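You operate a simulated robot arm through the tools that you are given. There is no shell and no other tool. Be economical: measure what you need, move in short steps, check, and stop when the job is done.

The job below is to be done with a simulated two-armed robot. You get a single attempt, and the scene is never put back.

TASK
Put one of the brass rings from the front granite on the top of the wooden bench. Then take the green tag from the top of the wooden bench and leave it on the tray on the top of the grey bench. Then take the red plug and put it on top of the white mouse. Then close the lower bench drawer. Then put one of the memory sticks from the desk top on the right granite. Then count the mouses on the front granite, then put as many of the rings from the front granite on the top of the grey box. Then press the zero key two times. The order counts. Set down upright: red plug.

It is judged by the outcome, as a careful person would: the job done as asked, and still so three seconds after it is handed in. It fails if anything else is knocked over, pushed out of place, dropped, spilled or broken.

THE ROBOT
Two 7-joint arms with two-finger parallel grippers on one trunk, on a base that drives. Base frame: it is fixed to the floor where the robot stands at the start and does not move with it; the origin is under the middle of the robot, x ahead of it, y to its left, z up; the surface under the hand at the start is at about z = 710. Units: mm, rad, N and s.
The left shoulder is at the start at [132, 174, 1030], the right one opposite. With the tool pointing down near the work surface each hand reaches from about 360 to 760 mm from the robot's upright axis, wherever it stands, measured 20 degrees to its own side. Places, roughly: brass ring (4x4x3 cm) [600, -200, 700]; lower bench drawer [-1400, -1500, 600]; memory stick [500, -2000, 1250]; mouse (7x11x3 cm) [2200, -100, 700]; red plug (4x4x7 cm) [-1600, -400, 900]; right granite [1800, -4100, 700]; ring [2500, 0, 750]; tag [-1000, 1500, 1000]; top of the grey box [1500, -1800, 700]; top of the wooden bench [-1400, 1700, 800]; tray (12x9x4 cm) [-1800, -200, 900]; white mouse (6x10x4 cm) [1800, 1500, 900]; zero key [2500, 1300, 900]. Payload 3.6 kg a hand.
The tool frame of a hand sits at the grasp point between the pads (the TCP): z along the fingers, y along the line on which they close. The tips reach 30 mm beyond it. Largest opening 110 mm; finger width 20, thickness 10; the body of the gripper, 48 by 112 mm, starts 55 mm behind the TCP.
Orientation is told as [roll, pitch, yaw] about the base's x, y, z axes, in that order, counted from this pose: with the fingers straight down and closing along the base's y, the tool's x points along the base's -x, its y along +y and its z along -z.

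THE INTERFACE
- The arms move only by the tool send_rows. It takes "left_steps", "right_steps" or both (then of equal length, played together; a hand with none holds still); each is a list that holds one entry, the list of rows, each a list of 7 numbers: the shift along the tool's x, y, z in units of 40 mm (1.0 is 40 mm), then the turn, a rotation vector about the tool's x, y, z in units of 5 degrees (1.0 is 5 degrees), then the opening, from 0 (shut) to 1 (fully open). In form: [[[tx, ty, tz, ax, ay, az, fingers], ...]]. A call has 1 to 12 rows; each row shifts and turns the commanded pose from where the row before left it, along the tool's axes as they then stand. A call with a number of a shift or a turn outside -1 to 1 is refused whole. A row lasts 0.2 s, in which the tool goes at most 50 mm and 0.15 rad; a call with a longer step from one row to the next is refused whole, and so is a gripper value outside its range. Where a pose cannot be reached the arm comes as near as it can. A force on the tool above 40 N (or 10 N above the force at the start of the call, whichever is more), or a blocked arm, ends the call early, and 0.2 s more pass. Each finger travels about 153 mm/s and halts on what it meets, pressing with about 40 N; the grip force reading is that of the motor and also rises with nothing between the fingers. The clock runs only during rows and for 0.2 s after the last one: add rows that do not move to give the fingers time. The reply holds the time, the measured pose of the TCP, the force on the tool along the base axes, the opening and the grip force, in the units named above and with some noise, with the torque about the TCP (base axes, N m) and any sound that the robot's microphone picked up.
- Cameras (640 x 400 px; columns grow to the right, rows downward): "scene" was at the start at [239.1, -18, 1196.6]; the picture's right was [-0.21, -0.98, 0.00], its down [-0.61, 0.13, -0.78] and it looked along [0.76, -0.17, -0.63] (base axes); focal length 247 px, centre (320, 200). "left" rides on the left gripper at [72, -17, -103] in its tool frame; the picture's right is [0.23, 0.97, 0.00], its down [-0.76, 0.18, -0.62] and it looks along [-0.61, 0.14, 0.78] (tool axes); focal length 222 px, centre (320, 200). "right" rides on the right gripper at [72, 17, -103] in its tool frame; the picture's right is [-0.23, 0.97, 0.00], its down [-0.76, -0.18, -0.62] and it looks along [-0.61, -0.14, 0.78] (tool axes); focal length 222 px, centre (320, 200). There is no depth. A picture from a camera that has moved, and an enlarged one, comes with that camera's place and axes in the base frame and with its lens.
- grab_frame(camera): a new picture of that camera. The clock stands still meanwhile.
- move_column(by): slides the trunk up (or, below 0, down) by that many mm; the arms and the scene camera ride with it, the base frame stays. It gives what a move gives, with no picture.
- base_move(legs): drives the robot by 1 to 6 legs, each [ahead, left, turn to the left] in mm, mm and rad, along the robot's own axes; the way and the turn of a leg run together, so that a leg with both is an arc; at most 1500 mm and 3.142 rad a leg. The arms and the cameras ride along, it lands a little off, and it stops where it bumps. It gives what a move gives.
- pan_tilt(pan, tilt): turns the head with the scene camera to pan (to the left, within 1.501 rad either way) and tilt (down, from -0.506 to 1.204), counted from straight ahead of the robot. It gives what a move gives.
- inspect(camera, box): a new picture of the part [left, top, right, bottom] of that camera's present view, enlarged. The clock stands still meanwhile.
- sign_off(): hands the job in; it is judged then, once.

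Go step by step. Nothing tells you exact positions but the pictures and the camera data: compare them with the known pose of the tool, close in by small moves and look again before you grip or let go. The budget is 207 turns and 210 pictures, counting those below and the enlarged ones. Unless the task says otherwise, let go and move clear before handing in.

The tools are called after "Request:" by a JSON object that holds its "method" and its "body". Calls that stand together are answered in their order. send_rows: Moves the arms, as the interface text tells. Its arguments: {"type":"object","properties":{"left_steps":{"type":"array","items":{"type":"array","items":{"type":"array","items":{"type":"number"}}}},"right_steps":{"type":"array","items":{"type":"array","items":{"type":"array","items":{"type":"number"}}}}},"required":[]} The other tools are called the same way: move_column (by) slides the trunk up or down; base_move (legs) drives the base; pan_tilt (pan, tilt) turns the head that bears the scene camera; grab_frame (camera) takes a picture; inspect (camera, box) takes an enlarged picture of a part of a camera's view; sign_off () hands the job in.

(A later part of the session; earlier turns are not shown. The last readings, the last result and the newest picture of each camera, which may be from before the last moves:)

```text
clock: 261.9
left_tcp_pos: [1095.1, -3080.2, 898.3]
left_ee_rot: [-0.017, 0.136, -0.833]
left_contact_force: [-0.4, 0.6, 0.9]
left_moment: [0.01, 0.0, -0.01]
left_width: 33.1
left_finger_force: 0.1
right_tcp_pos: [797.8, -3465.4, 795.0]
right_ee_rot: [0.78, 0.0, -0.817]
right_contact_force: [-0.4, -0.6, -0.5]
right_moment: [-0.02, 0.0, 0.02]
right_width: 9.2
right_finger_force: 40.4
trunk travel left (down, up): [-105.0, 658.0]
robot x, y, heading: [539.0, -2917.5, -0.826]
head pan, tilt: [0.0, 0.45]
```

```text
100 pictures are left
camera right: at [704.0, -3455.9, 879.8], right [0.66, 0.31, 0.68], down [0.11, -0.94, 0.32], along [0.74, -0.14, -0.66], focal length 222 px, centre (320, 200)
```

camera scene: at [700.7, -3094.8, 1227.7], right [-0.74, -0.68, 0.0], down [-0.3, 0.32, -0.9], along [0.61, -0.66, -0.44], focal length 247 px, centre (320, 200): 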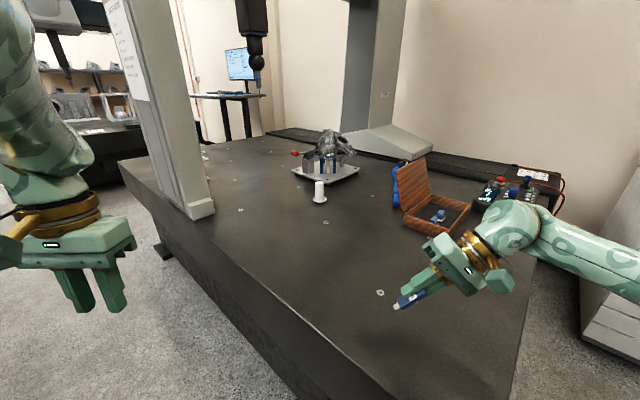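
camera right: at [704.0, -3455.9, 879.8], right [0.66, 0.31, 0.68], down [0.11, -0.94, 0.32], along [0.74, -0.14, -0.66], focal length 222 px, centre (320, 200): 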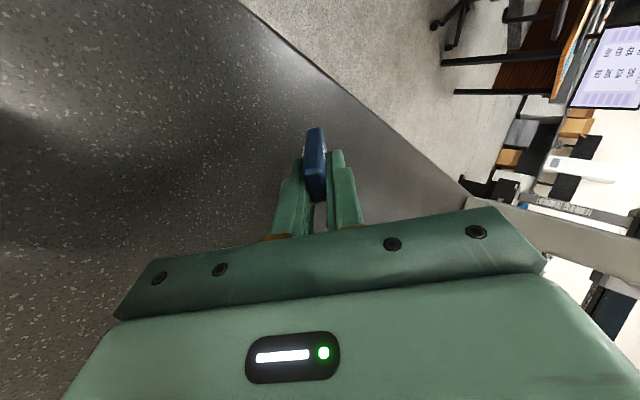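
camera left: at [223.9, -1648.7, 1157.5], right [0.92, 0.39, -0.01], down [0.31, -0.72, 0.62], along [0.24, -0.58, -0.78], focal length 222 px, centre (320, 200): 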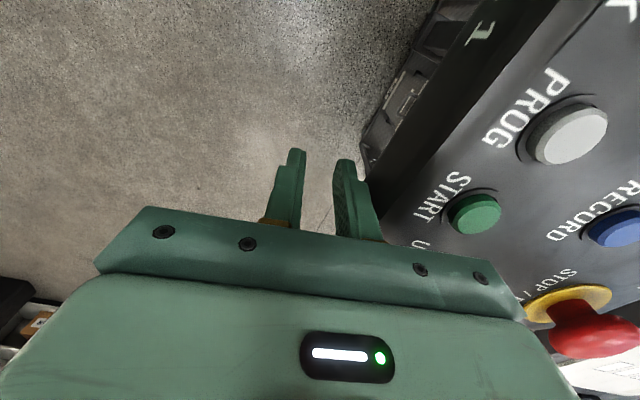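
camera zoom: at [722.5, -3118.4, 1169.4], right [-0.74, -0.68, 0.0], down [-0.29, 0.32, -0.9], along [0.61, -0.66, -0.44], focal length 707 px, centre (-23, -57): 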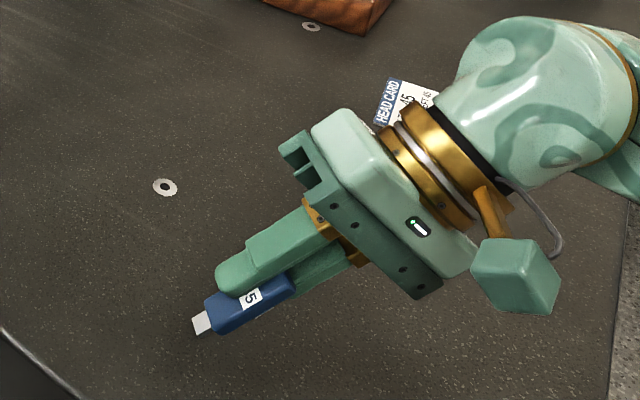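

Still clear of the surface. I'll continue down a bit more with the arm in small steps.

Request:
{"method": "send_rows", "body": {"right_steps": [[[0, -0.175, 0.178, 0, 0, 0, 0.0], [0, -0.175, 0.178, 0, 0, 0, 0.0], [0, -0.09, 0.09, 0, 0, 0, 0.0], [0, -0.09, 0.09, 0, 0, 0, 0.0], [0, -0.09, 0.09, 0, 0, 0, 0.0]]]}}

Request:
{"method": "inspect", "body": {"camera": "scene", "box": [350, 220, 530, 360]}}

```text
clock: 263.1
left_tcp_pos: [1095.5, -3080.9, 895.5]
left_ee_rot: [-0.016, 0.138, -0.835]
left_contact_force: [0.1, -0.1, -0.8]
left_moment: [0.01, 0.0, -0.03]
left_width: 33.1
left_finger_force: 0.1
right_tcp_pos: [797.7, -3468.5, 758.3]
right_ee_rot: [0.779, -0.001, -0.815]
right_contact_force: [0.5, 0.0, 1.2]
right_moment: [-0.01, -0.02, 0.04]
right_width: 9.2
right_finger_force: 40.0
trunk travel left (down, up): [-105.0, 658.0]
robot x, y, heading: [535.9, -2917.4, -0.825]
head pan, tilt: [0.0, 0.45]
```

```text
2.86 times, centred on (440, 290) of scene
camera zoom: at [723.1, -3119.3, 1169.0], right [-0.74, -0.68, 0.0], down [-0.3, 0.32, -0.9], along [0.61, -0.66, -0.44], focal length 707 px, centre (-23, -57)
```

zoom: 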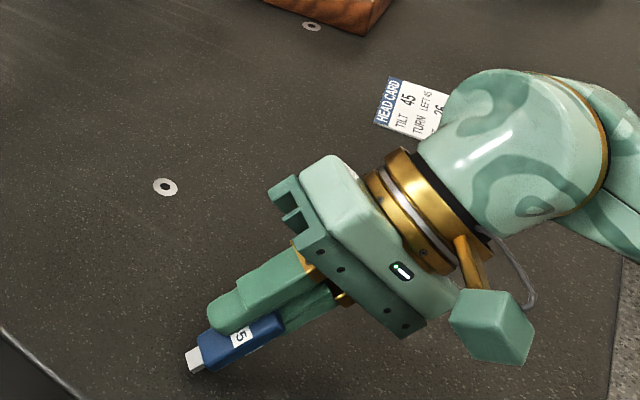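

No contact yet, so I'll keep stepping down gently.

Request:
{"method": "send_rows", "body": {"right_steps": [[[0, -0.07, 0.07, 0, 0, 0, 0.0], [0, -0.07, 0.07, 0, 0, 0, 0.0], [0, -0.07, 0.07, 0, 0, 0, 0.0], [0, 0, 0, 0, 0, 0, 0.0]]]}}

Request:
{"method": "inspect", "body": {"camera": "scene", "box": [350, 220, 530, 360]}}

```text
clock: 264.2
left_tcp_pos: [1094.2, -3081.7, 896.5]
left_ee_rot: [-0.017, 0.136, -0.834]
left_contact_force: [0.7, -0.1, 0.8]
left_moment: [0.02, 0.0, -0.02]
left_width: 32.9
left_finger_force: 0.1
right_tcp_pos: [798.1, -3467.5, 753.0]
right_ee_rot: [0.786, -0.01, -0.817]
right_contact_force: [-5.8, 4.0, 17.6]
right_moment: [0.79, -0.23, 0.24]
right_width: 9.5
right_finger_force: 39.7
trunk travel left (down, up): [-105.0, 658.0]
robot x, y, heading: [539.1, -2915.2, -0.831]
head pan, tilt: [0.0, 0.45]
stopped in row 4 (right hand): the force on the tool passed its limit at 41 N (the readings are from after the stop); the commanded pose is now the measured one
```

```text
2.86 times, centred on (440, 290) of scene
camera zoom: at [721.6, -3118.3, 1169.2], right [-0.74, -0.68, 0.0], down [-0.29, 0.32, -0.9], along [0.61, -0.66, -0.43], focal length 707 px, centre (-23, -57)
```

zoom: 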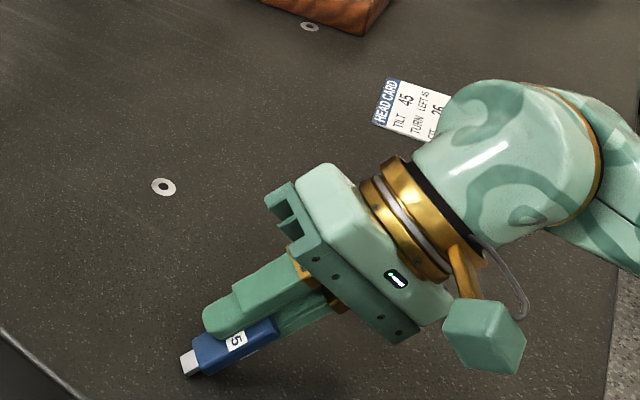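

Contact with the granite. I'll ease up slightly, open a little and slide the fingers out.

Request:
{"method": "send_rows", "body": {"right_steps": [[[0, 0.03, -0.03, 0, 0, 0, 0.0], [0, 0, 0, 0, 0, 0, 0.14], [0, 0, 0, 0, 0, 0, 0.18], [0, 0, -0.4, 0, 0, 0, 0.18], [0, 0, -0.6, 0, 0, 0, 0.18], [0, 0, -0.8, 0, 0, 0, 0.18], [0, 0, -1, 0, 0, 0, 0.18]]]}}

Request:
{"method": "inspect", "body": {"camera": "scene", "box": [350, 220, 530, 360]}}

```text
clock: 265.8
left_tcp_pos: [1096.3, -3083.2, 896.1]
left_ee_rot: [-0.018, 0.137, -0.835]
left_contact_force: [-0.4, 0.4, 0.0]
left_moment: [0.02, -0.03, 0.0]
left_width: 32.8
left_finger_force: 0.0
right_tcp_pos: [789.8, -3477.6, 762.6]
right_ee_rot: [0.78, -0.004, -0.823]
right_contact_force: [-0.6, -0.6, -0.3]
right_moment: [0.02, 0.04, 0.0]
right_width: 19.6
right_finger_force: 0.0
right hand out of reach, approached as far as the arm can: row 5, 6, 7
trunk travel left (down, up): [-105.0, 658.0]
robot x, y, heading: [537.8, -2916.2, -0.826]
head pan, tilt: [0.0, 0.45]
```

```text
2.86 times, centred on (440, 290) of scene
camera zoom: at [722.9, -3119.5, 1169.0], right [-0.74, -0.68, 0.0], down [-0.3, 0.32, -0.9], along [0.61, -0.66, -0.44], focal length 707 px, centre (-23, -57)
```

zoom: 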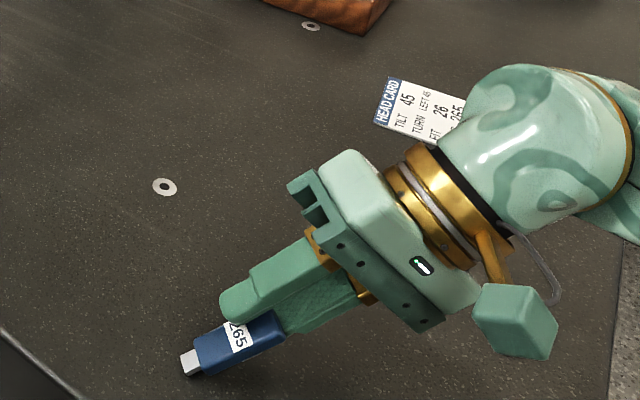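

The arm can't pull straight out, but the withdrawal direction is a pure sidestep to the right. I'll use the base for it.

Request:
{"method": "base_move", "body": {"legs": [[0, -100, 0]]}}

Request:
{"method": "inspect", "body": {"camera": "scene", "box": [300, 220, 520, 380]}}

```text
clock: 266.9
left_tcp_pos: [1020.8, -3151.4, 897.5]
left_ee_rot: [-0.015, 0.137, -0.835]
left_contact_force: [-0.9, -0.5, -0.1]
left_moment: [0.01, 0.01, -0.01]
left_width: 33.1
left_finger_force: 0.0
right_tcp_pos: [715.5, -3546.0, 760.8]
right_ee_rot: [0.783, -0.005, -0.823]
right_contact_force: [-0.2, -0.6, -0.2]
right_moment: [0.0, 0.02, 0.01]
right_width: 19.9
right_finger_force: 0.0
trunk travel left (down, up): [-105.0, 658.0]
robot x, y, heading: [464.2, -2985.7, -0.825]
head pan, tilt: [0.0, 0.45]
```

```text
2.50 times, centred on (410, 300) of scene
camera zoom: at [648.4, -3188.2, 1169.0], right [-0.74, -0.68, 0.0], down [-0.29, 0.32, -0.9], along [0.61, -0.66, -0.44], focal length 618 px, centre (95, -50)
```

zoom: 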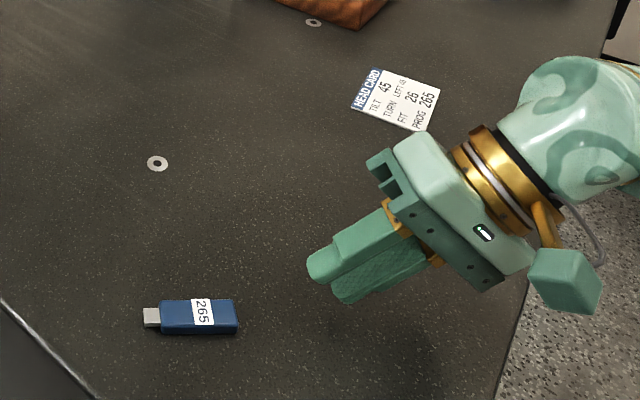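

The stick lies flat on the right granite. I'll raise the trunk, straighten the hand, and look toward where the grey box should be.

Request:
{"method": "move_column", "body": {"by": 165}}

Request:
{"method": "send_rows", "body": {"right_steps": [[[0, 0, 0, 1, 0, 0, 0.4], [0, 0, 0, 1, 0, 0, 0.4], [0, 0, 0, 1, 0, 0, 0.4], [0, 0, 0, 1, 0, 0, 0.4], [0, 0, 0, 1, 0, 0, 0.4], [0, 0, 0, 1, 0, 0, 0.4], [0, 0, 0, 1, 0, 0, 0.4], [0, 0, 0, 1, 0, 0, 0.4], [0, 0, 0, 1, 0, 0, 0.4], [0.6, 0, -0.6, 0, 0, 0, 0.4], [0.6, 0, -0.6, 0, 0, 0, 0.4], [0.6, 0, -0.6, 0, 0, 0, 0.4]]]}}

Request:
{"method": "base_move", "body": {"legs": [[-250, 0, 0], [0, 0, 1.4]]}}

Request:
{"method": "pan_tilt", "body": {"pan": 0.2, "tilt": 0.3}}

Request:
{"method": "grab_frame", "body": {"camera": "scene"}}

```text
clock: 268.8
left_tcp_pos: [1023.0, -3150.6, 1060.2]
left_ee_rot: [-0.017, 0.137, -0.833]
left_contact_force: [0.3, -0.1, -0.3]
left_moment: [0.03, 0.0, 0.02]
left_width: 33.2
left_finger_force: 0.0
right_tcp_pos: [696.1, -3521.0, 1021.0]
right_ee_rot: [0.779, -0.203, -0.826]
right_contact_force: [-0.1, 0.4, -0.3]
right_moment: [-0.03, 0.04, 0.02]
right_width: 20.0
right_finger_force: 0.0
trunk travel left (down, up): [-270.0, 493.0]
robot x, y, heading: [461.6, -2986.7, -0.821]
head pan, tilt: [0.0, 0.45]
```

```text
clock: 271.4
left_tcp_pos: [1022.2, -3148.2, 1062.6]
left_ee_rot: [-0.017, 0.136, -0.834]
left_contact_force: [0.3, 0.1, 0.7]
left_moment: [-0.01, -0.03, 0.03]
left_width: 32.7
left_finger_force: 0.0
right_tcp_pos: [636.3, -3456.3, 1076.6]
right_ee_rot: [-0.006, -0.205, -0.826]
right_contact_force: [-0.3, 0.4, 1.2]
right_moment: [-0.05, 0.0, -0.01]
right_width: 43.9
right_finger_force: 0.1
trunk travel left (down, up): [-270.0, 493.0]
robot x, y, heading: [461.4, -2984.3, -0.828]
head pan, tilt: [0.0, 0.45]
```

```text
clock: 276.7
left_tcp_pos: [539.5, -2272.8, 1060.8]
left_ee_rot: [-0.017, 0.137, 0.584]
left_contact_force: [-0.2, -0.6, -0.7]
left_moment: [0.0, 0.01, -0.03]
left_width: 32.8
left_finger_force: 0.0
right_tcp_pos: [786.4, -2699.4, 1076.6]
right_ee_rot: [-0.004, -0.206, 0.593]
right_contact_force: [0.8, -0.1, 0.2]
right_moment: [-0.01, 0.02, -0.02]
right_width: 43.9
right_finger_force: 0.0
trunk travel left (down, up): [-270.0, 493.0]
robot x, y, heading: [294.4, -2800.7, 0.586]
head pan, tilt: [0.0, 0.45]
```

```text
clock: 277.4
left_tcp_pos: [538.7, -2272.7, 1061.3]
left_ee_rot: [-0.016, 0.138, 0.585]
left_contact_force: [0.3, 0.7, 0.1]
left_moment: [-0.01, 0.0, -0.01]
left_width: 33.1
left_finger_force: 0.0
right_tcp_pos: [786.4, -2699.0, 1075.8]
right_ee_rot: [-0.004, -0.205, 0.594]
right_contact_force: [-0.6, -0.1, -0.3]
right_moment: [0.0, -0.01, 0.04]
right_width: 44.0
right_finger_force: 0.1
trunk travel left (down, up): [-270.0, 493.0]
robot x, y, heading: [292.2, -2803.0, 0.594]
head pan, tilt: [0.201, 0.3]
```

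```text
95 pictures are left
camera scene: at [434.2, -2682.4, 1356.1], right [0.71, -0.7, 0.0], down [-0.21, -0.21, -0.95], along [0.67, 0.68, -0.3], focal length 247 px, centre (320, 200)
```

scene: 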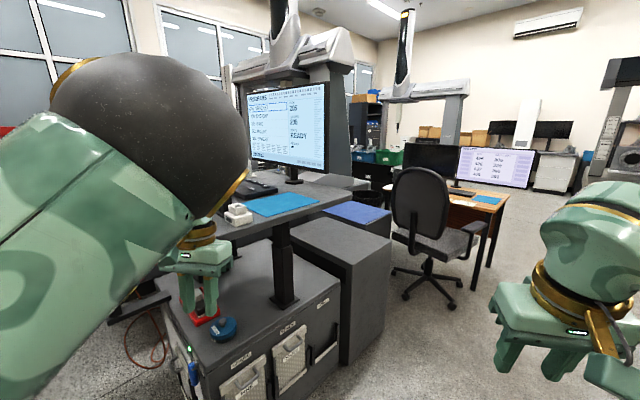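

The grey box is the dark plinth by the console, with its top near (1490, -1780, 700), reachable from this open floor. First I'll straighten both hands and drive to the left aisle for the rings.

Request:
{"method": "send_rows", "body": {"right_steps": [[[0, 0, 0, 0, 1, 0, 0.5], [0, 0, 0, 0, 1, 0, 0.5], [0, 0, 0, 0, 0.35, 0, 0.5]]], "left_steps": [[[0, 0, 0, 0, -1, 0, 0.5], [0, 0, 0, -0.2, -0.57, 0, 0.5], [0, 0, 0, 0, 0, 0, 0.5]]]}}

Request:
{"method": "base_move", "body": {"legs": [[-560, 431, 0], [0, 0, 0.977], [1400, 0, 0], [1400, 0, 0], [780, 0, 0]]}}

```text
clock: 278.2
left_tcp_pos: [539.3, -2273.0, 1060.7]
left_ee_rot: [0.0, -0.001, 0.586]
left_contact_force: [1.3, 0.0, -0.3]
left_moment: [0.0, -0.01, 0.02]
left_width: 55.4
left_finger_force: 0.0
right_tcp_pos: [785.9, -2698.8, 1075.4]
right_ee_rot: [-0.006, 0.005, 0.593]
right_contact_force: [0.0, -0.4, -0.1]
right_moment: [-0.01, -0.01, -0.02]
right_width: 55.2
right_finger_force: 0.0
trunk travel left (down, up): [-270.0, 493.0]
robot x, y, heading: [291.6, -2799.3, 0.59]
head pan, tilt: [0.201, 0.3]
```

```text
clock: 301.5
left_tcp_pos: [-667.9, 1300.3, 1061.0]
left_ee_rot: [0.0, 0.002, 1.539]
left_contact_force: [-0.5, -0.9, -0.2]
left_moment: [-0.07, 0.01, 0.01]
left_width: 54.9
left_finger_force: 0.0
right_tcp_pos: [-177.9, 1254.5, 1075.2]
right_ee_rot: [-0.005, 0.001, 1.542]
right_contact_force: [0.1, 0.2, -0.7]
right_moment: [-0.04, 0.01, -0.01]
right_width: 55.2
right_finger_force: 0.0
trunk travel left (down, up): [-270.0, 493.0]
robot x, y, heading: [-382.9, 794.4, 1.545]
head pan, tilt: [0.201, 0.3]
```

I'll back up a bit, turn to face the granite side, and sidestep along the aisle to the rings.

Request:
{"method": "base_move", "body": {"legs": [[-250, 0, 0], [0, 0, -3.116], [-170, 700, 0], [0, 1200, 0]]}}

Request:
{"method": "pan_tilt", "body": {"pan": 0.1, "tilt": 0.55}}

Request:
{"method": "grab_frame", "body": {"camera": "scene"}}

```text
clock: 319.8
left_tcp_pos: [1816.3, 288.9, 1061.1]
left_ee_rot: [-0.001, -0.001, -1.539]
left_contact_force: [0.0, 0.0, 0.4]
left_moment: [0.04, 0.0, 0.0]
left_width: 54.9
left_finger_force: 0.1
right_tcp_pos: [1324.2, 304.8, 1076.0]
right_ee_rot: [-0.005, 0.002, -1.535]
right_contact_force: [0.6, 1.2, -0.2]
right_moment: [0.02, -0.01, 0.03]
right_width: 55.0
right_finger_force: 0.1
trunk travel left (down, up): [-270.0, 493.0]
robot x, y, heading: [1499.8, 777.5, -1.538]
head pan, tilt: [0.201, 0.3]
```

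```text
clock: 320.5
left_tcp_pos: [1813.7, 289.9, 1060.6]
left_ee_rot: [0.0, 0.001, -1.54]
left_contact_force: [0.8, 0.0, 0.2]
left_moment: [0.03, 0.04, -0.03]
left_width: 55.3
left_finger_force: 0.0
right_tcp_pos: [1324.2, 304.8, 1075.9]
right_ee_rot: [-0.006, 0.002, -1.534]
right_contact_force: [-0.1, 0.1, 0.0]
right_moment: [-0.03, -0.01, 0.0]
right_width: 54.9
right_finger_force: 0.0
trunk travel left (down, up): [-270.0, 493.0]
robot x, y, heading: [1496.2, 784.6, -1.536]
head pan, tilt: [0.099, 0.55]
```

```text
94 pictures are left
camera scene: at [1513.4, 597.1, 1333.3], right [-0.99, -0.14, 0.0], down [-0.07, 0.52, -0.85], along [0.12, -0.84, -0.52], focal length 247 px, centre (320, 200)
```

scene: 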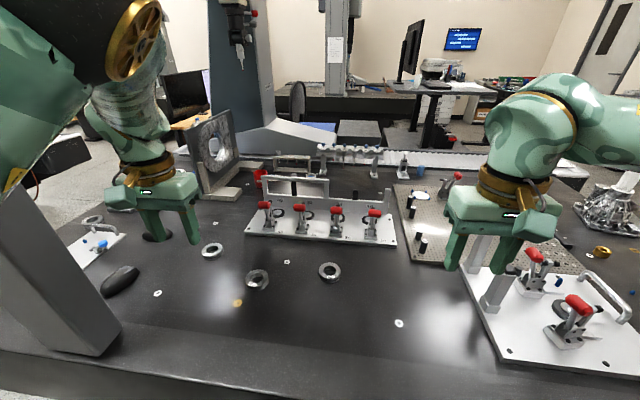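

Three rings are nearby: (330, 271), (257, 280) and (212, 250) in the picture. I'll zoom in to count the mice carefully.

Request:
{"method": "inspect", "body": {"camera": "scene", "box": [60, 160, 280, 310]}}

Request:
{"method": "inspect", "body": {"camera": "scene", "box": [240, 140, 440, 265]}}

```text
2.67 times, centred on (170, 235) of scene
camera zoom: at [1513.4, 597.1, 1333.3], right [-0.99, -0.14, 0.0], down [-0.07, 0.52, -0.85], along [0.12, -0.84, -0.52], focal length 660 px, centre (720, 107)
```

zoom: 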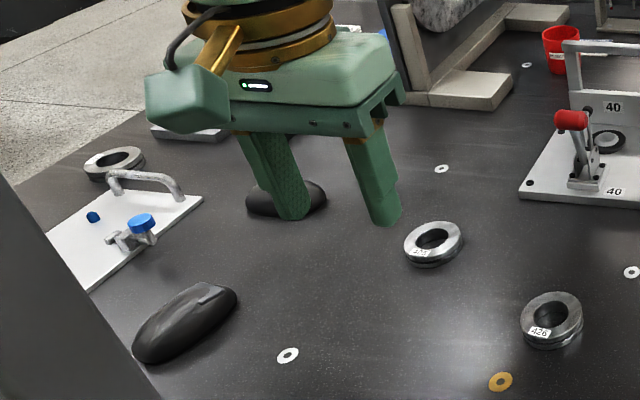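

```text
3.20 times, centred on (340, 202) of scene
camera zoom: at [1513.4, 597.1, 1333.3], right [-0.99, -0.14, 0.0], down [-0.07, 0.52, -0.85], along [0.12, -0.84, -0.52], focal length 792 px, centre (256, 192)
```

zoom: 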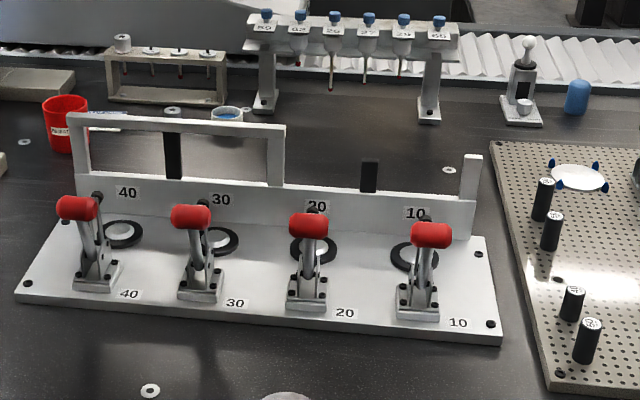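

Two mice are visible on the front granite, so two rings go on the grey box. The two nearest are at (1561, 42) and (1780, 110). I'll move in a little to reach both.

Request:
{"method": "base_move", "body": {"legs": [[95, 75, 0]]}}

Request:
{"method": "grab_frame", "body": {"camera": "scene"}}

Request:
{"method": "grab_frame", "body": {"camera": "left"}}

```text
clock: 321.8
left_tcp_pos: [1894.5, 197.8, 1060.9]
left_ee_rot: [-0.001, 0.002, -1.539]
left_contact_force: [-0.2, -0.8, 0.3]
left_moment: [0.02, 0.02, 0.02]
left_width: 54.8
left_finger_force: 0.2
right_tcp_pos: [1402.8, 211.8, 1075.8]
right_ee_rot: [-0.005, 0.002, -1.534]
right_contact_force: [0.2, 0.3, 0.9]
right_moment: [0.0, 0.01, 0.01]
right_width: 54.9
right_finger_force: 0.1
trunk travel left (down, up): [-270.0, 493.0]
robot x, y, heading: [1578.8, 688.7, -1.532]
head pan, tilt: [0.099, 0.55]
```

```text
91 pictures are left
camera scene: at [1592.8, 504.7, 1333.0], right [-0.99, -0.14, 0.0], down [-0.07, 0.52, -0.85], along [0.12, -0.84, -0.52], focal length 247 px, centre (320, 200)
```

scene: 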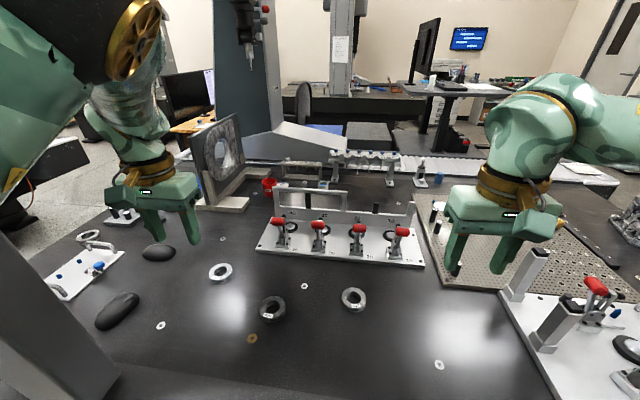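

```text
90 pictures are left
camera left: at [1876.9, 269.5, 1163.9], right [0.97, 0.26, 0.0], down [0.2, -0.76, 0.62], along [0.16, -0.6, -0.78], focal length 222 px, centre (320, 200)
```

left: 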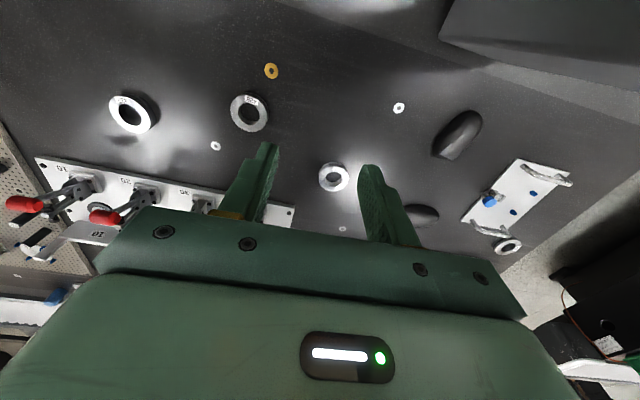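

Ring B is confirmed at (1782, 108) and is about 74 mm across. I'll bring the left hand over it with the fingers wide open.

Request:
{"method": "send_rows", "body": {"left_steps": [[[-0.32, -0.4, 0.75, 0, 0, 0, 0.9], [-0.32, -0.4, 0.75, 0, 0, 0, 0.9], [-0.32, -0.4, 0.75, 0, 0, 0, 0.9], [-0.32, -0.4, 0.75, 0, 0, 0, 0.9], [-0.32, -0.4, 0.75, 0, 0, 0, 0.9], [-0.32, -0.4, 0.75, 0, 0, 0, 0.9], [-0.32, -0.4, 0.75, 0, 0, 0, 0.9], [0, 0, 0, 0, 0, 0, 0.9]]]}}

Request:
{"method": "grab_frame", "body": {"camera": "left"}}

Request:
{"method": "grab_frame", "body": {"camera": "scene"}}

```text
clock: 323.6
left_tcp_pos: [1806.2, 90.4, 851.4]
left_ee_rot: [0.001, 0.001, -1.539]
left_contact_force: [-0.5, -0.3, 0.4]
left_moment: [0.0, 0.0, 0.0]
left_width: 98.9
left_finger_force: 0.1
left hand out of reach, approached as far as the arm can: row 2, 3, 4, 6
right_tcp_pos: [1402.3, 213.5, 1074.6]
right_ee_rot: [-0.004, 0.001, -1.534]
right_contact_force: [0.3, 0.4, 1.2]
right_moment: [-0.06, 0.01, 0.0]
right_width: 55.0
right_finger_force: 0.1
trunk travel left (down, up): [-270.0, 493.0]
robot x, y, heading: [1574.2, 683.3, -1.536]
head pan, tilt: [0.099, 0.55]
```

```text
89 pictures are left
camera left: at [1788.4, 162.8, 953.9], right [0.97, 0.26, 0.0], down [0.2, -0.76, 0.62], along [0.16, -0.6, -0.78], focal length 222 px, centre (320, 200)
```

left: 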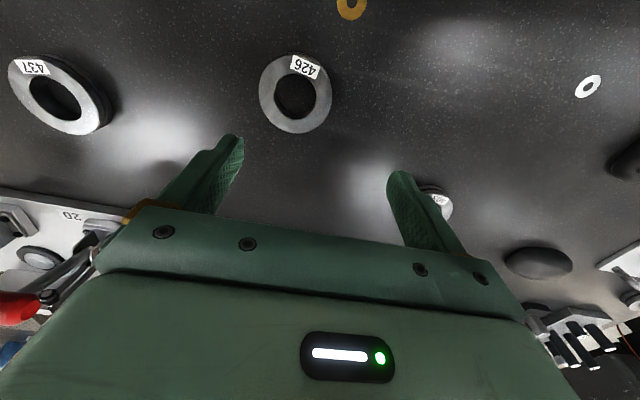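

```text
88 pictures are left
camera scene: at [1591.7, 506.3, 1333.3], right [-0.99, -0.14, 0.0], down [-0.07, 0.52, -0.85], along [0.12, -0.84, -0.52], focal length 247 px, centre (320, 200)
```

scene: 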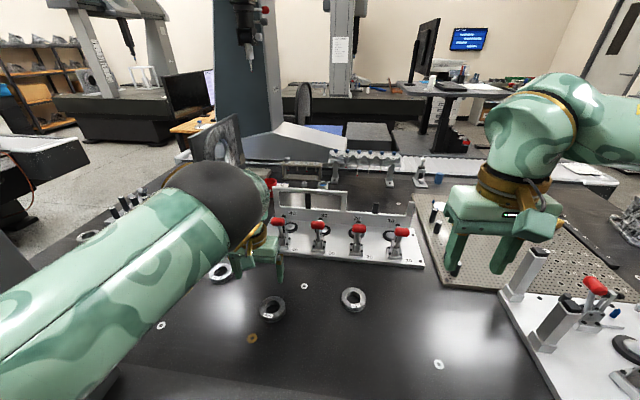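

Ring B is at (1780, 109). The left arm reaches better farther out, so I'll back the base 90 mm and reach forward.

Request:
{"method": "base_move", "body": {"legs": [[-90, 0, 0]]}}

Request:
{"method": "send_rows", "body": {"left_steps": [[[-0.6, -0.2, 0.1, 0, 0, 0, 0.9], [-0.6, -0.2, 0.1, 0, 0, 0, 0.9], [-0.58, -0.25, 0.1, 0, 0, 0, 0.9], [0, 0, 0, 0, 0, 0, 0.9]]]}}

Request:
{"method": "grab_frame", "body": {"camera": "left"}}

```text
clock: 324.7
left_tcp_pos: [1801.7, 179.3, 851.9]
left_ee_rot: [-0.001, 0.001, -1.539]
left_contact_force: [-0.1, 0.1, -0.1]
left_moment: [-0.03, 0.0, -0.02]
left_width: 98.9
left_finger_force: 0.1
right_tcp_pos: [1399.0, 304.4, 1076.9]
right_ee_rot: [-0.006, 0.0, -1.537]
right_contact_force: [0.5, 0.0, 0.4]
right_moment: [-0.04, 0.01, 0.0]
right_width: 55.0
right_finger_force: 0.1
trunk travel left (down, up): [-270.0, 493.0]
robot x, y, heading: [1573.1, 779.4, -1.543]
head pan, tilt: [0.099, 0.55]
```

```text
clock: 325.7
left_tcp_pos: [1781.1, 112.4, 838.8]
left_ee_rot: [0.002, 0.002, -1.541]
left_contact_force: [0.0, 1.0, 0.0]
left_moment: [0.0, -0.03, 0.01]
left_width: 99.2
left_finger_force: 0.0
left hand out of reach, approached as far as the arm can: row 3
right_tcp_pos: [1396.6, 303.3, 1076.3]
right_ee_rot: [-0.004, 0.001, -1.535]
right_contact_force: [0.3, -0.7, 0.8]
right_moment: [-0.03, 0.01, 0.01]
right_width: 55.2
right_finger_force: 0.0
trunk travel left (down, up): [-270.0, 493.0]
robot x, y, heading: [1573.8, 776.7, -1.537]
head pan, tilt: [0.099, 0.55]
```

```text
87 pictures are left
camera left: at [1763.6, 184.2, 942.6], right [0.97, 0.26, 0.0], down [0.2, -0.76, 0.62], along [0.16, -0.6, -0.78], focal length 222 px, centre (320, 200)
```

left: 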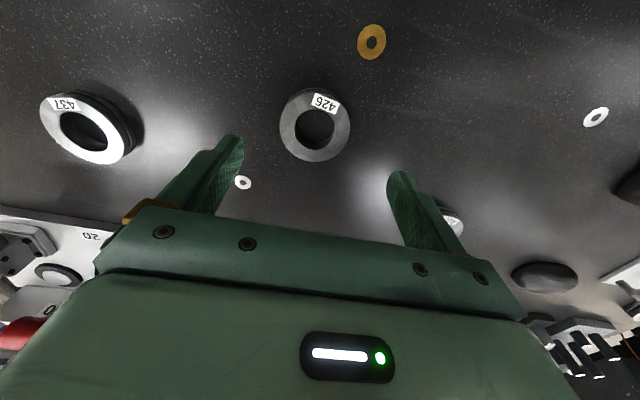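

Aligned over ring B at (1779, 111). I'll lower to the granite and check.

Request:
{"method": "send_rows", "body": {"left_steps": [[[0, -0.05, 0.8, 0, 0, 0, 0.9], [0, 0, 0.8, 0, 0, 0, 0.9], [0, 0, 0.6, 0, 0, 0, 0.9], [0, 0, 0.1, 0, 0, 0, 0.9], [0, 0, 0, 0, 0, 0, 0.9]]]}}

Request:
{"method": "grab_frame", "body": {"camera": "left"}}

```text
clock: 326.9
left_tcp_pos: [1791.2, 129.6, 774.9]
left_ee_rot: [0.001, 0.0, -1.542]
left_contact_force: [1.1, 1.0, 0.1]
left_moment: [0.0, 0.01, -0.02]
left_width: 99.0
left_finger_force: 0.0
left hand out of reach, approached as far as the arm can: row 1, 2, 3
right_tcp_pos: [1398.1, 301.3, 1075.7]
right_ee_rot: [-0.006, 0.0, -1.536]
right_contact_force: [-0.6, 0.8, -0.4]
right_moment: [-0.03, 0.03, 0.01]
right_width: 54.8
right_finger_force: 0.0
trunk travel left (down, up): [-270.0, 493.0]
robot x, y, heading: [1575.6, 777.5, -1.528]
head pan, tilt: [0.099, 0.55]
```

```text
86 pictures are left
camera left: at [1772.5, 201.2, 877.9], right [0.97, 0.26, 0.0], down [0.2, -0.76, 0.62], along [0.16, -0.6, -0.78], focal length 222 px, centre (320, 200)
```

left: 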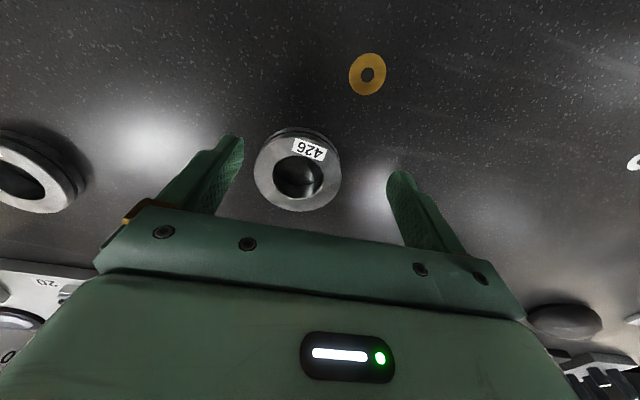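

The trunk is too high for this reach. I'll lift the hand, lower the trunk by 120 mm and realign.

Request:
{"method": "send_rows", "body": {"left_steps": [[[0, 0, -1, 0, 0, 0, 0.9], [0, 0, -1, 0, 0, 0, 0.9], [0, 0, -1, 0, 0, 0, 0.9]]]}}

Request:
{"method": "move_column", "body": {"by": -120}}

Request:
{"method": "grab_frame", "body": {"camera": "scene"}}

Request:
{"method": "grab_frame", "body": {"camera": "left"}}

```text
clock: 327.7
left_tcp_pos: [1789.0, 105.9, 890.5]
left_ee_rot: [0.003, 0.004, -1.542]
left_contact_force: [0.4, 0.1, -0.1]
left_moment: [0.01, 0.0, -0.03]
left_width: 98.9
left_finger_force: 0.0
left hand out of reach, approached as far as the arm can: row 1, 2, 3
right_tcp_pos: [1398.1, 303.5, 1075.2]
right_ee_rot: [-0.006, 0.001, -1.535]
right_contact_force: [0.2, -0.4, -0.6]
right_moment: [0.02, -0.01, 0.01]
right_width: 54.9
right_finger_force: 0.2
trunk travel left (down, up): [-270.0, 493.0]
robot x, y, heading: [1575.5, 774.6, -1.536]
head pan, tilt: [0.099, 0.55]
```

```text
clock: 328.7
left_tcp_pos: [1788.5, 99.3, 740.2]
left_ee_rot: [0.001, 0.103, -1.55]
left_contact_force: [-1.2, 6.0, 11.1]
left_moment: [0.09, 0.09, -0.32]
left_width: 98.5
left_finger_force: 0.0
right_tcp_pos: [1397.7, 301.3, 978.6]
right_ee_rot: [-0.009, 0.012, -1.537]
right_contact_force: [-0.6, 0.0, -0.5]
right_moment: [-0.02, 0.02, 0.0]
right_width: 55.2
right_finger_force: 0.1
trunk travel left (down, up): [-177.0, 586.0]
robot x, y, heading: [1572.9, 773.1, -1.535]
head pan, tilt: [0.099, 0.55]
stopped: the force on the tool passed its limit at 90 N (the readings are from after the stop); the commanded pose is now the measured one
```

```text
85 pictures are left
camera scene: at [1590.4, 548.3, 1236.7], right [-0.99, -0.14, 0.0], down [-0.07, 0.52, -0.85], along [0.12, -0.85, -0.52], focal length 247 px, centre (320, 200)
```

scene: 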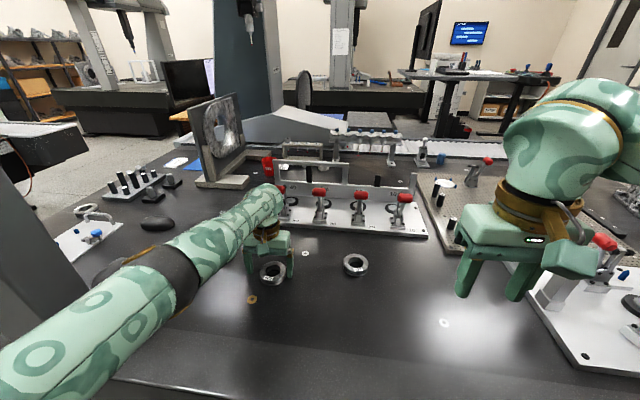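

```text
84 pictures are left
camera left: at [1771.4, 159.8, 851.0], right [0.97, 0.25, 0.02], down [0.19, -0.82, 0.54], along [0.15, -0.52, -0.84], focal length 222 px, centre (320, 200)
```

left: 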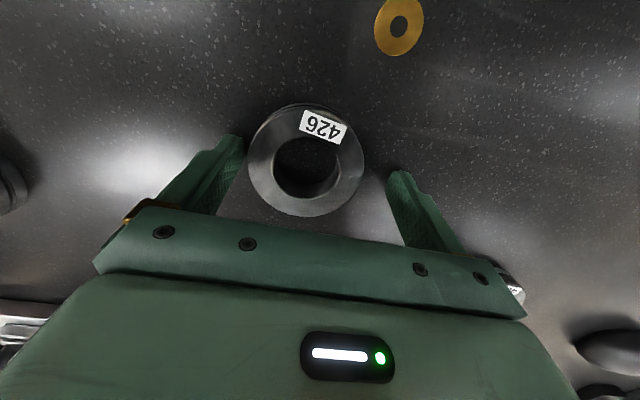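

The trunk move set the fingertips on the granite around the ring. I'll lift slightly, level the hand and centre it on the ring.

Request:
{"method": "send_rows", "body": {"left_steps": [[[0, 0, -0.25, 0, 0, 0, 0.9], [0.14, -0.1, 0, 0, -0.6, 0, 0.9], [0.14, -0.1, 0, 0, -0.58, 0, 0.9], [0, 0, 0, 0, 0, 0, 0.9]]]}}

Request:
{"method": "grab_frame", "body": {"camera": "left"}}

```text
clock: 329.7
left_tcp_pos: [1778.6, 78.4, 743.8]
left_ee_rot: [0.0, 0.007, -1.548]
left_contact_force: [-0.3, 0.6, -0.3]
left_moment: [-0.03, 0.0, 0.0]
left_width: 99.0
left_finger_force: 0.1
left hand out of reach, approached as far as the arm can: row 2, 3
right_tcp_pos: [1398.8, 299.4, 979.1]
right_ee_rot: [-0.007, 0.015, -1.537]
right_contact_force: [-0.8, -0.3, 0.6]
right_moment: [0.0, 0.02, 0.0]
right_width: 55.1
right_finger_force: 0.0
trunk travel left (down, up): [-177.0, 586.0]
robot x, y, heading: [1573.2, 775.2, -1.534]
head pan, tilt: [0.099, 0.55]
```

```text
83 pictures are left
camera left: at [1761.0, 149.7, 847.3], right [0.97, 0.25, 0.0], down [0.19, -0.76, 0.62], along [0.16, -0.6, -0.79], focal length 222 px, centre (320, 200)
```

left: 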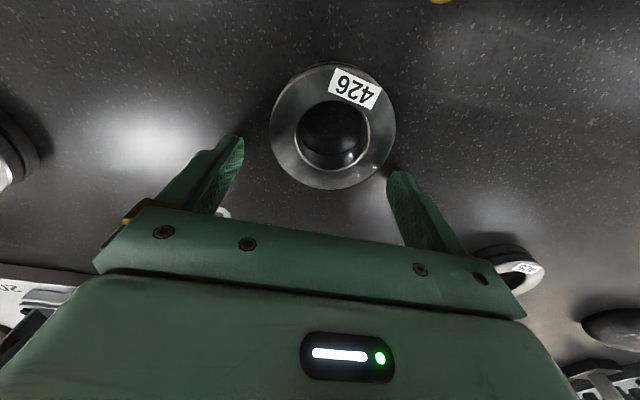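

Centred in x but 33 mm too far. I'll back the base that much with the fingers straddling the ring.

Request:
{"method": "base_move", "body": {"legs": [[-33, 0, 0]]}}

Request:
{"method": "grab_frame", "body": {"camera": "left"}}

```text
clock: 330.6
left_tcp_pos: [1776.2, 113.6, 745.2]
left_ee_rot: [0.0, 0.002, -1.548]
left_contact_force: [0.8, 0.5, -0.9]
left_moment: [-0.04, 0.01, 0.0]
left_width: 98.8
left_finger_force: 0.1
right_tcp_pos: [1397.0, 334.7, 979.9]
right_ee_rot: [-0.005, 0.012, -1.536]
right_contact_force: [-0.5, 0.6, -0.4]
right_moment: [-0.04, -0.01, 0.01]
right_width: 54.9
right_finger_force: 0.0
trunk travel left (down, up): [-177.0, 586.0]
robot x, y, heading: [1573.0, 807.7, -1.534]
head pan, tilt: [0.099, 0.55]
```

```text
82 pictures are left
camera left: at [1759.7, 184.4, 848.7], right [0.97, 0.25, 0.0], down [0.19, -0.76, 0.62], along [0.16, -0.6, -0.78], focal length 222 px, centre (320, 200)
```

left: 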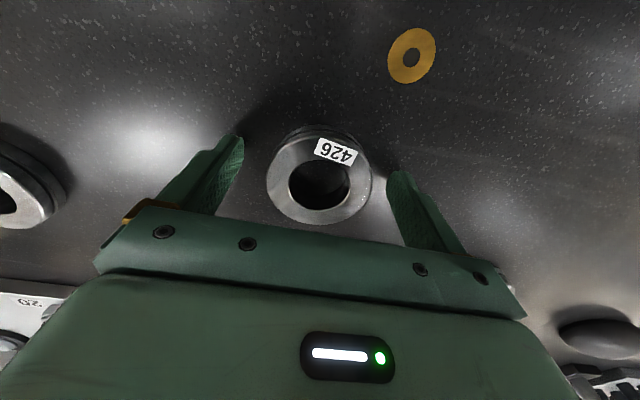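

The ring is centred between the fingers. I'll grip and lift.

Request:
{"method": "send_rows", "body": {"left_steps": [[[0, 0, 0, 0, 0, 0, 0.6], [0, 0, 0, 0, 0, 0, 0.4], [0, 0, 0, 0, 0, 0, 0.2], [0, 0, 0, 0, 0, 0, 0.0], [0, 0, 0, 0, 0, 0, 0.0], [0, 0, -0.5, 0, 0, 0, 0.0], [0, 0, -0.8, 0, 0, 0, 0.0], [0, 0, -0.8, 0, 0, 0, 0.0]]]}}

Request:
{"method": "grab_frame", "body": {"camera": "left"}}

```text
clock: 332.4
left_tcp_pos: [1775.9, 100.8, 825.3]
left_ee_rot: [-0.001, 0.009, -1.549]
left_contact_force: [-0.1, 0.5, -4.6]
left_moment: [0.05, -0.02, -0.01]
left_width: 69.5
left_finger_force: 40.3
left hand out of reach, approached as far as the arm can: row 6, 7, 8
right_tcp_pos: [1395.9, 332.3, 979.5]
right_ee_rot: [-0.005, 0.016, -1.536]
right_contact_force: [0.4, 0.0, -0.1]
right_moment: [0.02, 0.01, -0.01]
right_width: 55.1
right_finger_force: 0.0
trunk travel left (down, up): [-177.0, 586.0]
robot x, y, heading: [1572.4, 813.7, -1.533]
head pan, tilt: [0.099, 0.55]
```

```text
81 pictures are left
camera left: at [1758.1, 172.1, 928.9], right [0.97, 0.25, 0.0], down [0.19, -0.76, 0.62], along [0.16, -0.6, -0.79], focal length 222 px, centre (320, 200)
```

left: 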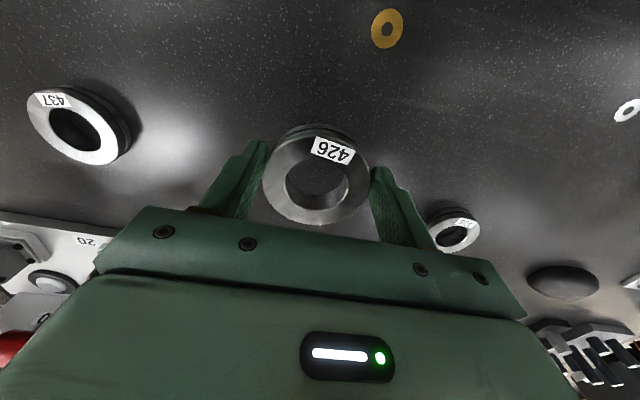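

Ring B is held. I'll raise the trunk a bit, then drive forward so the right hand can take ring A.

Request:
{"method": "move_column", "body": {"by": 90}}

Request:
{"method": "base_move", "body": {"legs": [[115, 0, 0]]}}

Request:
{"method": "grab_frame", "body": {"camera": "scene"}}

Request:
{"method": "grab_frame", "body": {"camera": "right"}}

```text
clock: 333.6
left_tcp_pos: [1776.1, 113.4, 976.2]
left_ee_rot: [0.0, -0.09, -1.548]
left_contact_force: [-0.2, 0.1, -4.9]
left_moment: [0.04, 0.01, -0.02]
left_width: 69.7
left_finger_force: 39.6
right_tcp_pos: [1397.3, 332.8, 1067.5]
right_ee_rot: [-0.005, 0.014, -1.535]
right_contact_force: [0.0, 1.0, 0.6]
right_moment: [-0.02, 0.0, 0.01]
right_width: 54.8
right_finger_force: 0.0
trunk travel left (down, up): [-267.0, 496.0]
robot x, y, heading: [1572.0, 809.1, -1.532]
head pan, tilt: [0.099, 0.55]
```

```text
clock: 334.9
left_tcp_pos: [1781.7, -1.0, 976.3]
left_ee_rot: [0.002, -0.09, -1.547]
left_contact_force: [-0.1, -0.1, -4.9]
left_moment: [0.01, -0.02, 0.01]
left_width: 69.4
left_finger_force: 40.1
right_tcp_pos: [1402.3, 217.8, 1069.0]
right_ee_rot: [-0.008, 0.014, -1.535]
right_contact_force: [-0.1, -0.3, 0.1]
right_moment: [0.02, 0.01, 0.04]
right_width: 55.1
right_finger_force: 0.1
trunk travel left (down, up): [-267.0, 496.0]
robot x, y, heading: [1577.7, 695.5, -1.534]
head pan, tilt: [0.099, 0.55]
```

```text
80 pictures are left
camera scene: at [1592.0, 510.4, 1330.0], right [-0.99, -0.14, 0.0], down [-0.07, 0.52, -0.85], along [0.12, -0.84, -0.52], focal length 247 px, centre (320, 200)
```

scene: 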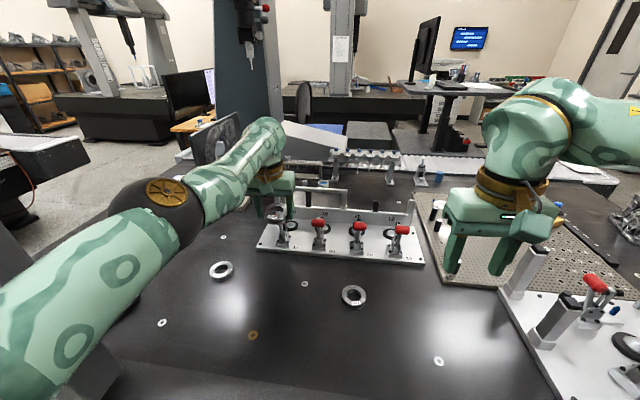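

```text
79 pictures are left
camera right: at [1417.1, 288.4, 1172.4], right [0.98, -0.19, -0.01], down [-0.15, -0.78, 0.61], along [-0.12, -0.6, -0.79], focal length 222 px, centre (320, 200)
```

right: 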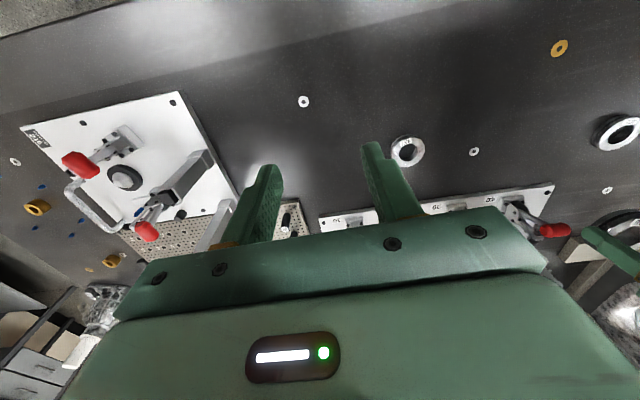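

Ring A is at (1561, 50). I'll bring the right hand over it with the fingers wide open.

Request:
{"method": "send_rows", "body": {"right_steps": [[[-0.467, 0.442, 0.6, 0, 0, 0, 0.9], [-0.467, 0.442, 0.6, 0, 0, 0, 0.9], [-0.467, 0.442, 0.6, 0, 0, 0, 0.9], [-0.467, 0.442, 0.6, 0, 0, 0, 0.9], [-0.467, 0.442, 0.6, 0, 0, 0, 0.9], [-0.467, 0.442, 0.6, 0, 0, 0, 0.9], [-0.467, 0.442, 0.6, 0, 0, 0, 0.9], [-0.467, 0.442, 0.6, 0, 0, 0, 0.9], [-0.467, 0.442, 0.6, 0, 0, 0, 0.9], [0, 0, 0, 0, 0, 0, 0.9]]]}}

Request:
{"method": "grab_frame", "body": {"camera": "right"}}

```text
clock: 337.1
left_tcp_pos: [1780.0, 1.3, 977.2]
left_ee_rot: [0.002, -0.092, -1.548]
left_contact_force: [-1.1, 0.0, -3.2]
left_moment: [0.08, -0.02, 0.01]
left_width: 69.5
left_finger_force: 39.9
right_tcp_pos: [1564.3, 59.9, 851.9]
right_ee_rot: [-0.007, 0.011, -1.534]
right_contact_force: [-0.3, 1.0, 0.0]
right_moment: [0.0, -0.01, -0.02]
right_width: 99.0
right_finger_force: 0.0
trunk travel left (down, up): [-267.0, 496.0]
robot x, y, heading: [1575.6, 697.0, -1.538]
head pan, tilt: [0.099, 0.55]
```

```text
78 pictures are left
camera right: at [1579.0, 132.8, 954.7], right [0.98, -0.19, -0.01], down [-0.15, -0.77, 0.62], along [-0.12, -0.6, -0.79], focal length 222 px, centre (320, 200)
```

right: 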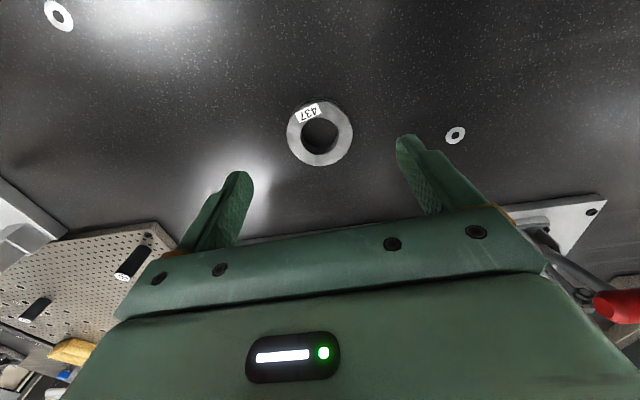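

Ring A is almost directly below. I'll descend and check.

Request:
{"method": "send_rows", "body": {"right_steps": [[[-0.25, -0.04, 0.7, 0, 0, 0, 0.9], [0, 0, 0.8, 0, 0, 0, 0.9], [0, 0, 0.8, 0, 0, 0, 0.9], [0, 0, 0.38, 0, 0, 0, 0.9], [0, 0, 0, 0, 0, 0, 0.9]]]}}

Request:
{"method": "grab_frame", "body": {"camera": "right"}}

```text
clock: 338.2
left_tcp_pos: [1781.2, 1.1, 977.3]
left_ee_rot: [0.001, -0.092, -1.547]
left_contact_force: [0.1, -0.9, -4.3]
left_moment: [0.04, -0.03, -0.02]
left_width: 69.6
left_finger_force: 40.1
right_tcp_pos: [1557.7, 75.1, 777.5]
right_ee_rot: [-0.005, 0.012, -1.535]
right_contact_force: [-0.8, -0.8, 0.1]
right_moment: [-0.01, 0.03, 0.03]
right_width: 99.0
right_finger_force: 0.0
right hand out of reach, approached as far as the arm can: row 1, 2, 3
trunk travel left (down, up): [-267.0, 496.0]
robot x, y, heading: [1576.7, 697.0, -1.527]
head pan, tilt: [0.099, 0.55]
```

```text
77 pictures are left
camera right: at [1572.6, 146.2, 881.3], right [0.98, -0.19, -0.01], down [-0.15, -0.77, 0.62], along [-0.12, -0.6, -0.79], focal length 222 px, centre (320, 200)
```

right: 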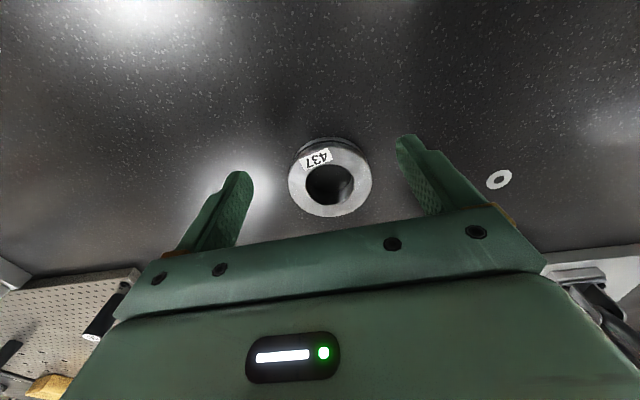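

The trunk is a bit high again. I'll lift the right hand, lower the trunk 80 mm and realign.

Request:
{"method": "send_rows", "body": {"right_steps": [[[0, 0, -1, 0, 0, 0, 0.9], [0, 0, -1, 0, 0, 0, 0.9], [0, 0, -1, 0, 0, 0, 0.9]]]}}

Request:
{"method": "move_column", "body": {"by": -80}}

Request:
{"method": "grab_frame", "body": {"camera": "right"}}

```text
clock: 339.1
left_tcp_pos: [1780.1, 1.4, 976.0]
left_ee_rot: [0.0, -0.091, -1.546]
left_contact_force: [0.2, -1.0, -4.7]
left_moment: [0.01, 0.02, -0.02]
left_width: 69.5
left_finger_force: 40.1
right_tcp_pos: [1559.5, 70.2, 895.5]
right_ee_rot: [-0.008, 0.015, -1.533]
right_contact_force: [0.4, -0.3, 0.3]
right_moment: [-0.04, 0.02, 0.02]
right_width: 99.0
right_finger_force: 0.0
trunk travel left (down, up): [-267.0, 496.0]
robot x, y, heading: [1580.8, 693.3, -1.531]
head pan, tilt: [0.099, 0.55]
```

```text
clock: 340.2
left_tcp_pos: [1781.4, -11.2, 846.6]
left_ee_rot: [0.001, -0.01, -1.546]
left_contact_force: [0.8, 0.3, -2.8]
left_moment: [0.03, 0.03, 0.02]
left_width: 69.6
left_finger_force: 39.5
right_tcp_pos: [1559.2, 69.3, 816.6]
right_ee_rot: [-0.005, 0.012, -1.534]
right_contact_force: [0.2, 0.7, 0.2]
right_moment: [0.01, 0.02, 0.03]
right_width: 99.2
right_finger_force: 0.1
trunk travel left (down, up): [-187.0, 576.0]
robot x, y, heading: [1573.6, 694.4, -1.534]
head pan, tilt: [0.099, 0.55]
```

```text
76 pictures are left
camera right: at [1574.6, 141.5, 920.5], right [0.98, -0.19, -0.01], down [-0.15, -0.77, 0.61], along [-0.12, -0.6, -0.79], focal length 222 px, centre (320, 200)
```

right: 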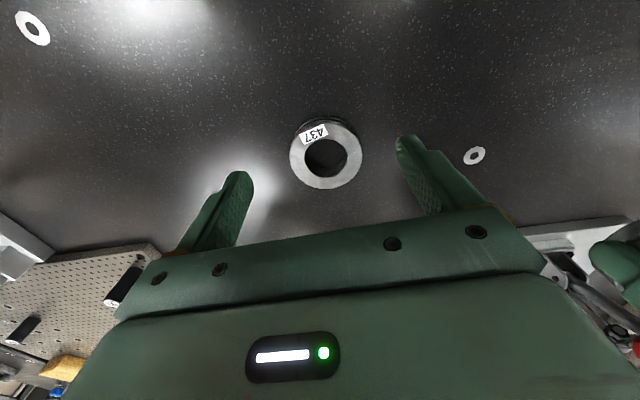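

Ring A is at (1562, 50). I'll shift 19 mm and descend.

Request:
{"method": "send_rows", "body": {"right_steps": [[[-0.48, 0.05, 0.3, 0, 0, 0, 0.9], [0, 0, 0.7, 0, 0, 0, 0.9], [0, 0, 0.75, 0, 0, 0, 0.9], [0, 0, 0, 0, 0, 0, 0.9]]]}}

Request:
{"method": "grab_frame", "body": {"camera": "right"}}

```text
clock: 341.2
left_tcp_pos: [1781.3, -12.2, 845.3]
left_ee_rot: [-0.001, -0.007, -1.547]
left_contact_force: [0.2, 0.7, -4.6]
left_moment: [0.03, 0.0, 0.01]
left_width: 69.6
left_finger_force: 40.3
right_tcp_pos: [1560.5, 51.1, 744.2]
right_ee_rot: [-0.009, 0.015, -1.535]
right_contact_force: [-1.3, 0.5, 0.4]
right_moment: [0.02, 0.01, -0.02]
right_width: 99.0
right_finger_force: 0.1
trunk travel left (down, up): [-187.0, 576.0]
robot x, y, heading: [1579.0, 691.1, -1.531]
head pan, tilt: [0.099, 0.55]
```

```text
75 pictures are left
camera right: at [1576.1, 122.9, 848.8], right [0.98, -0.19, -0.01], down [-0.15, -0.78, 0.61], along [-0.12, -0.6, -0.79], focal length 222 px, centre (320, 200)
```

right: 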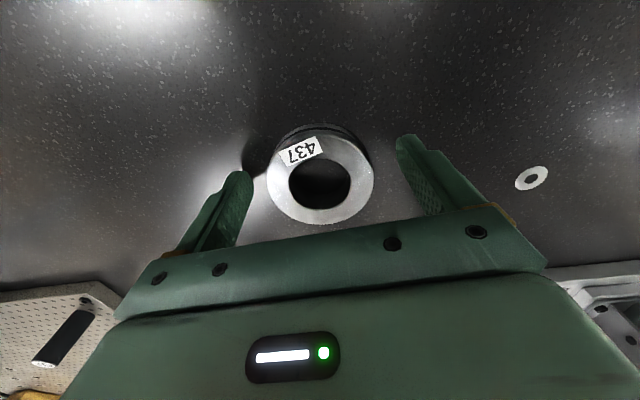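

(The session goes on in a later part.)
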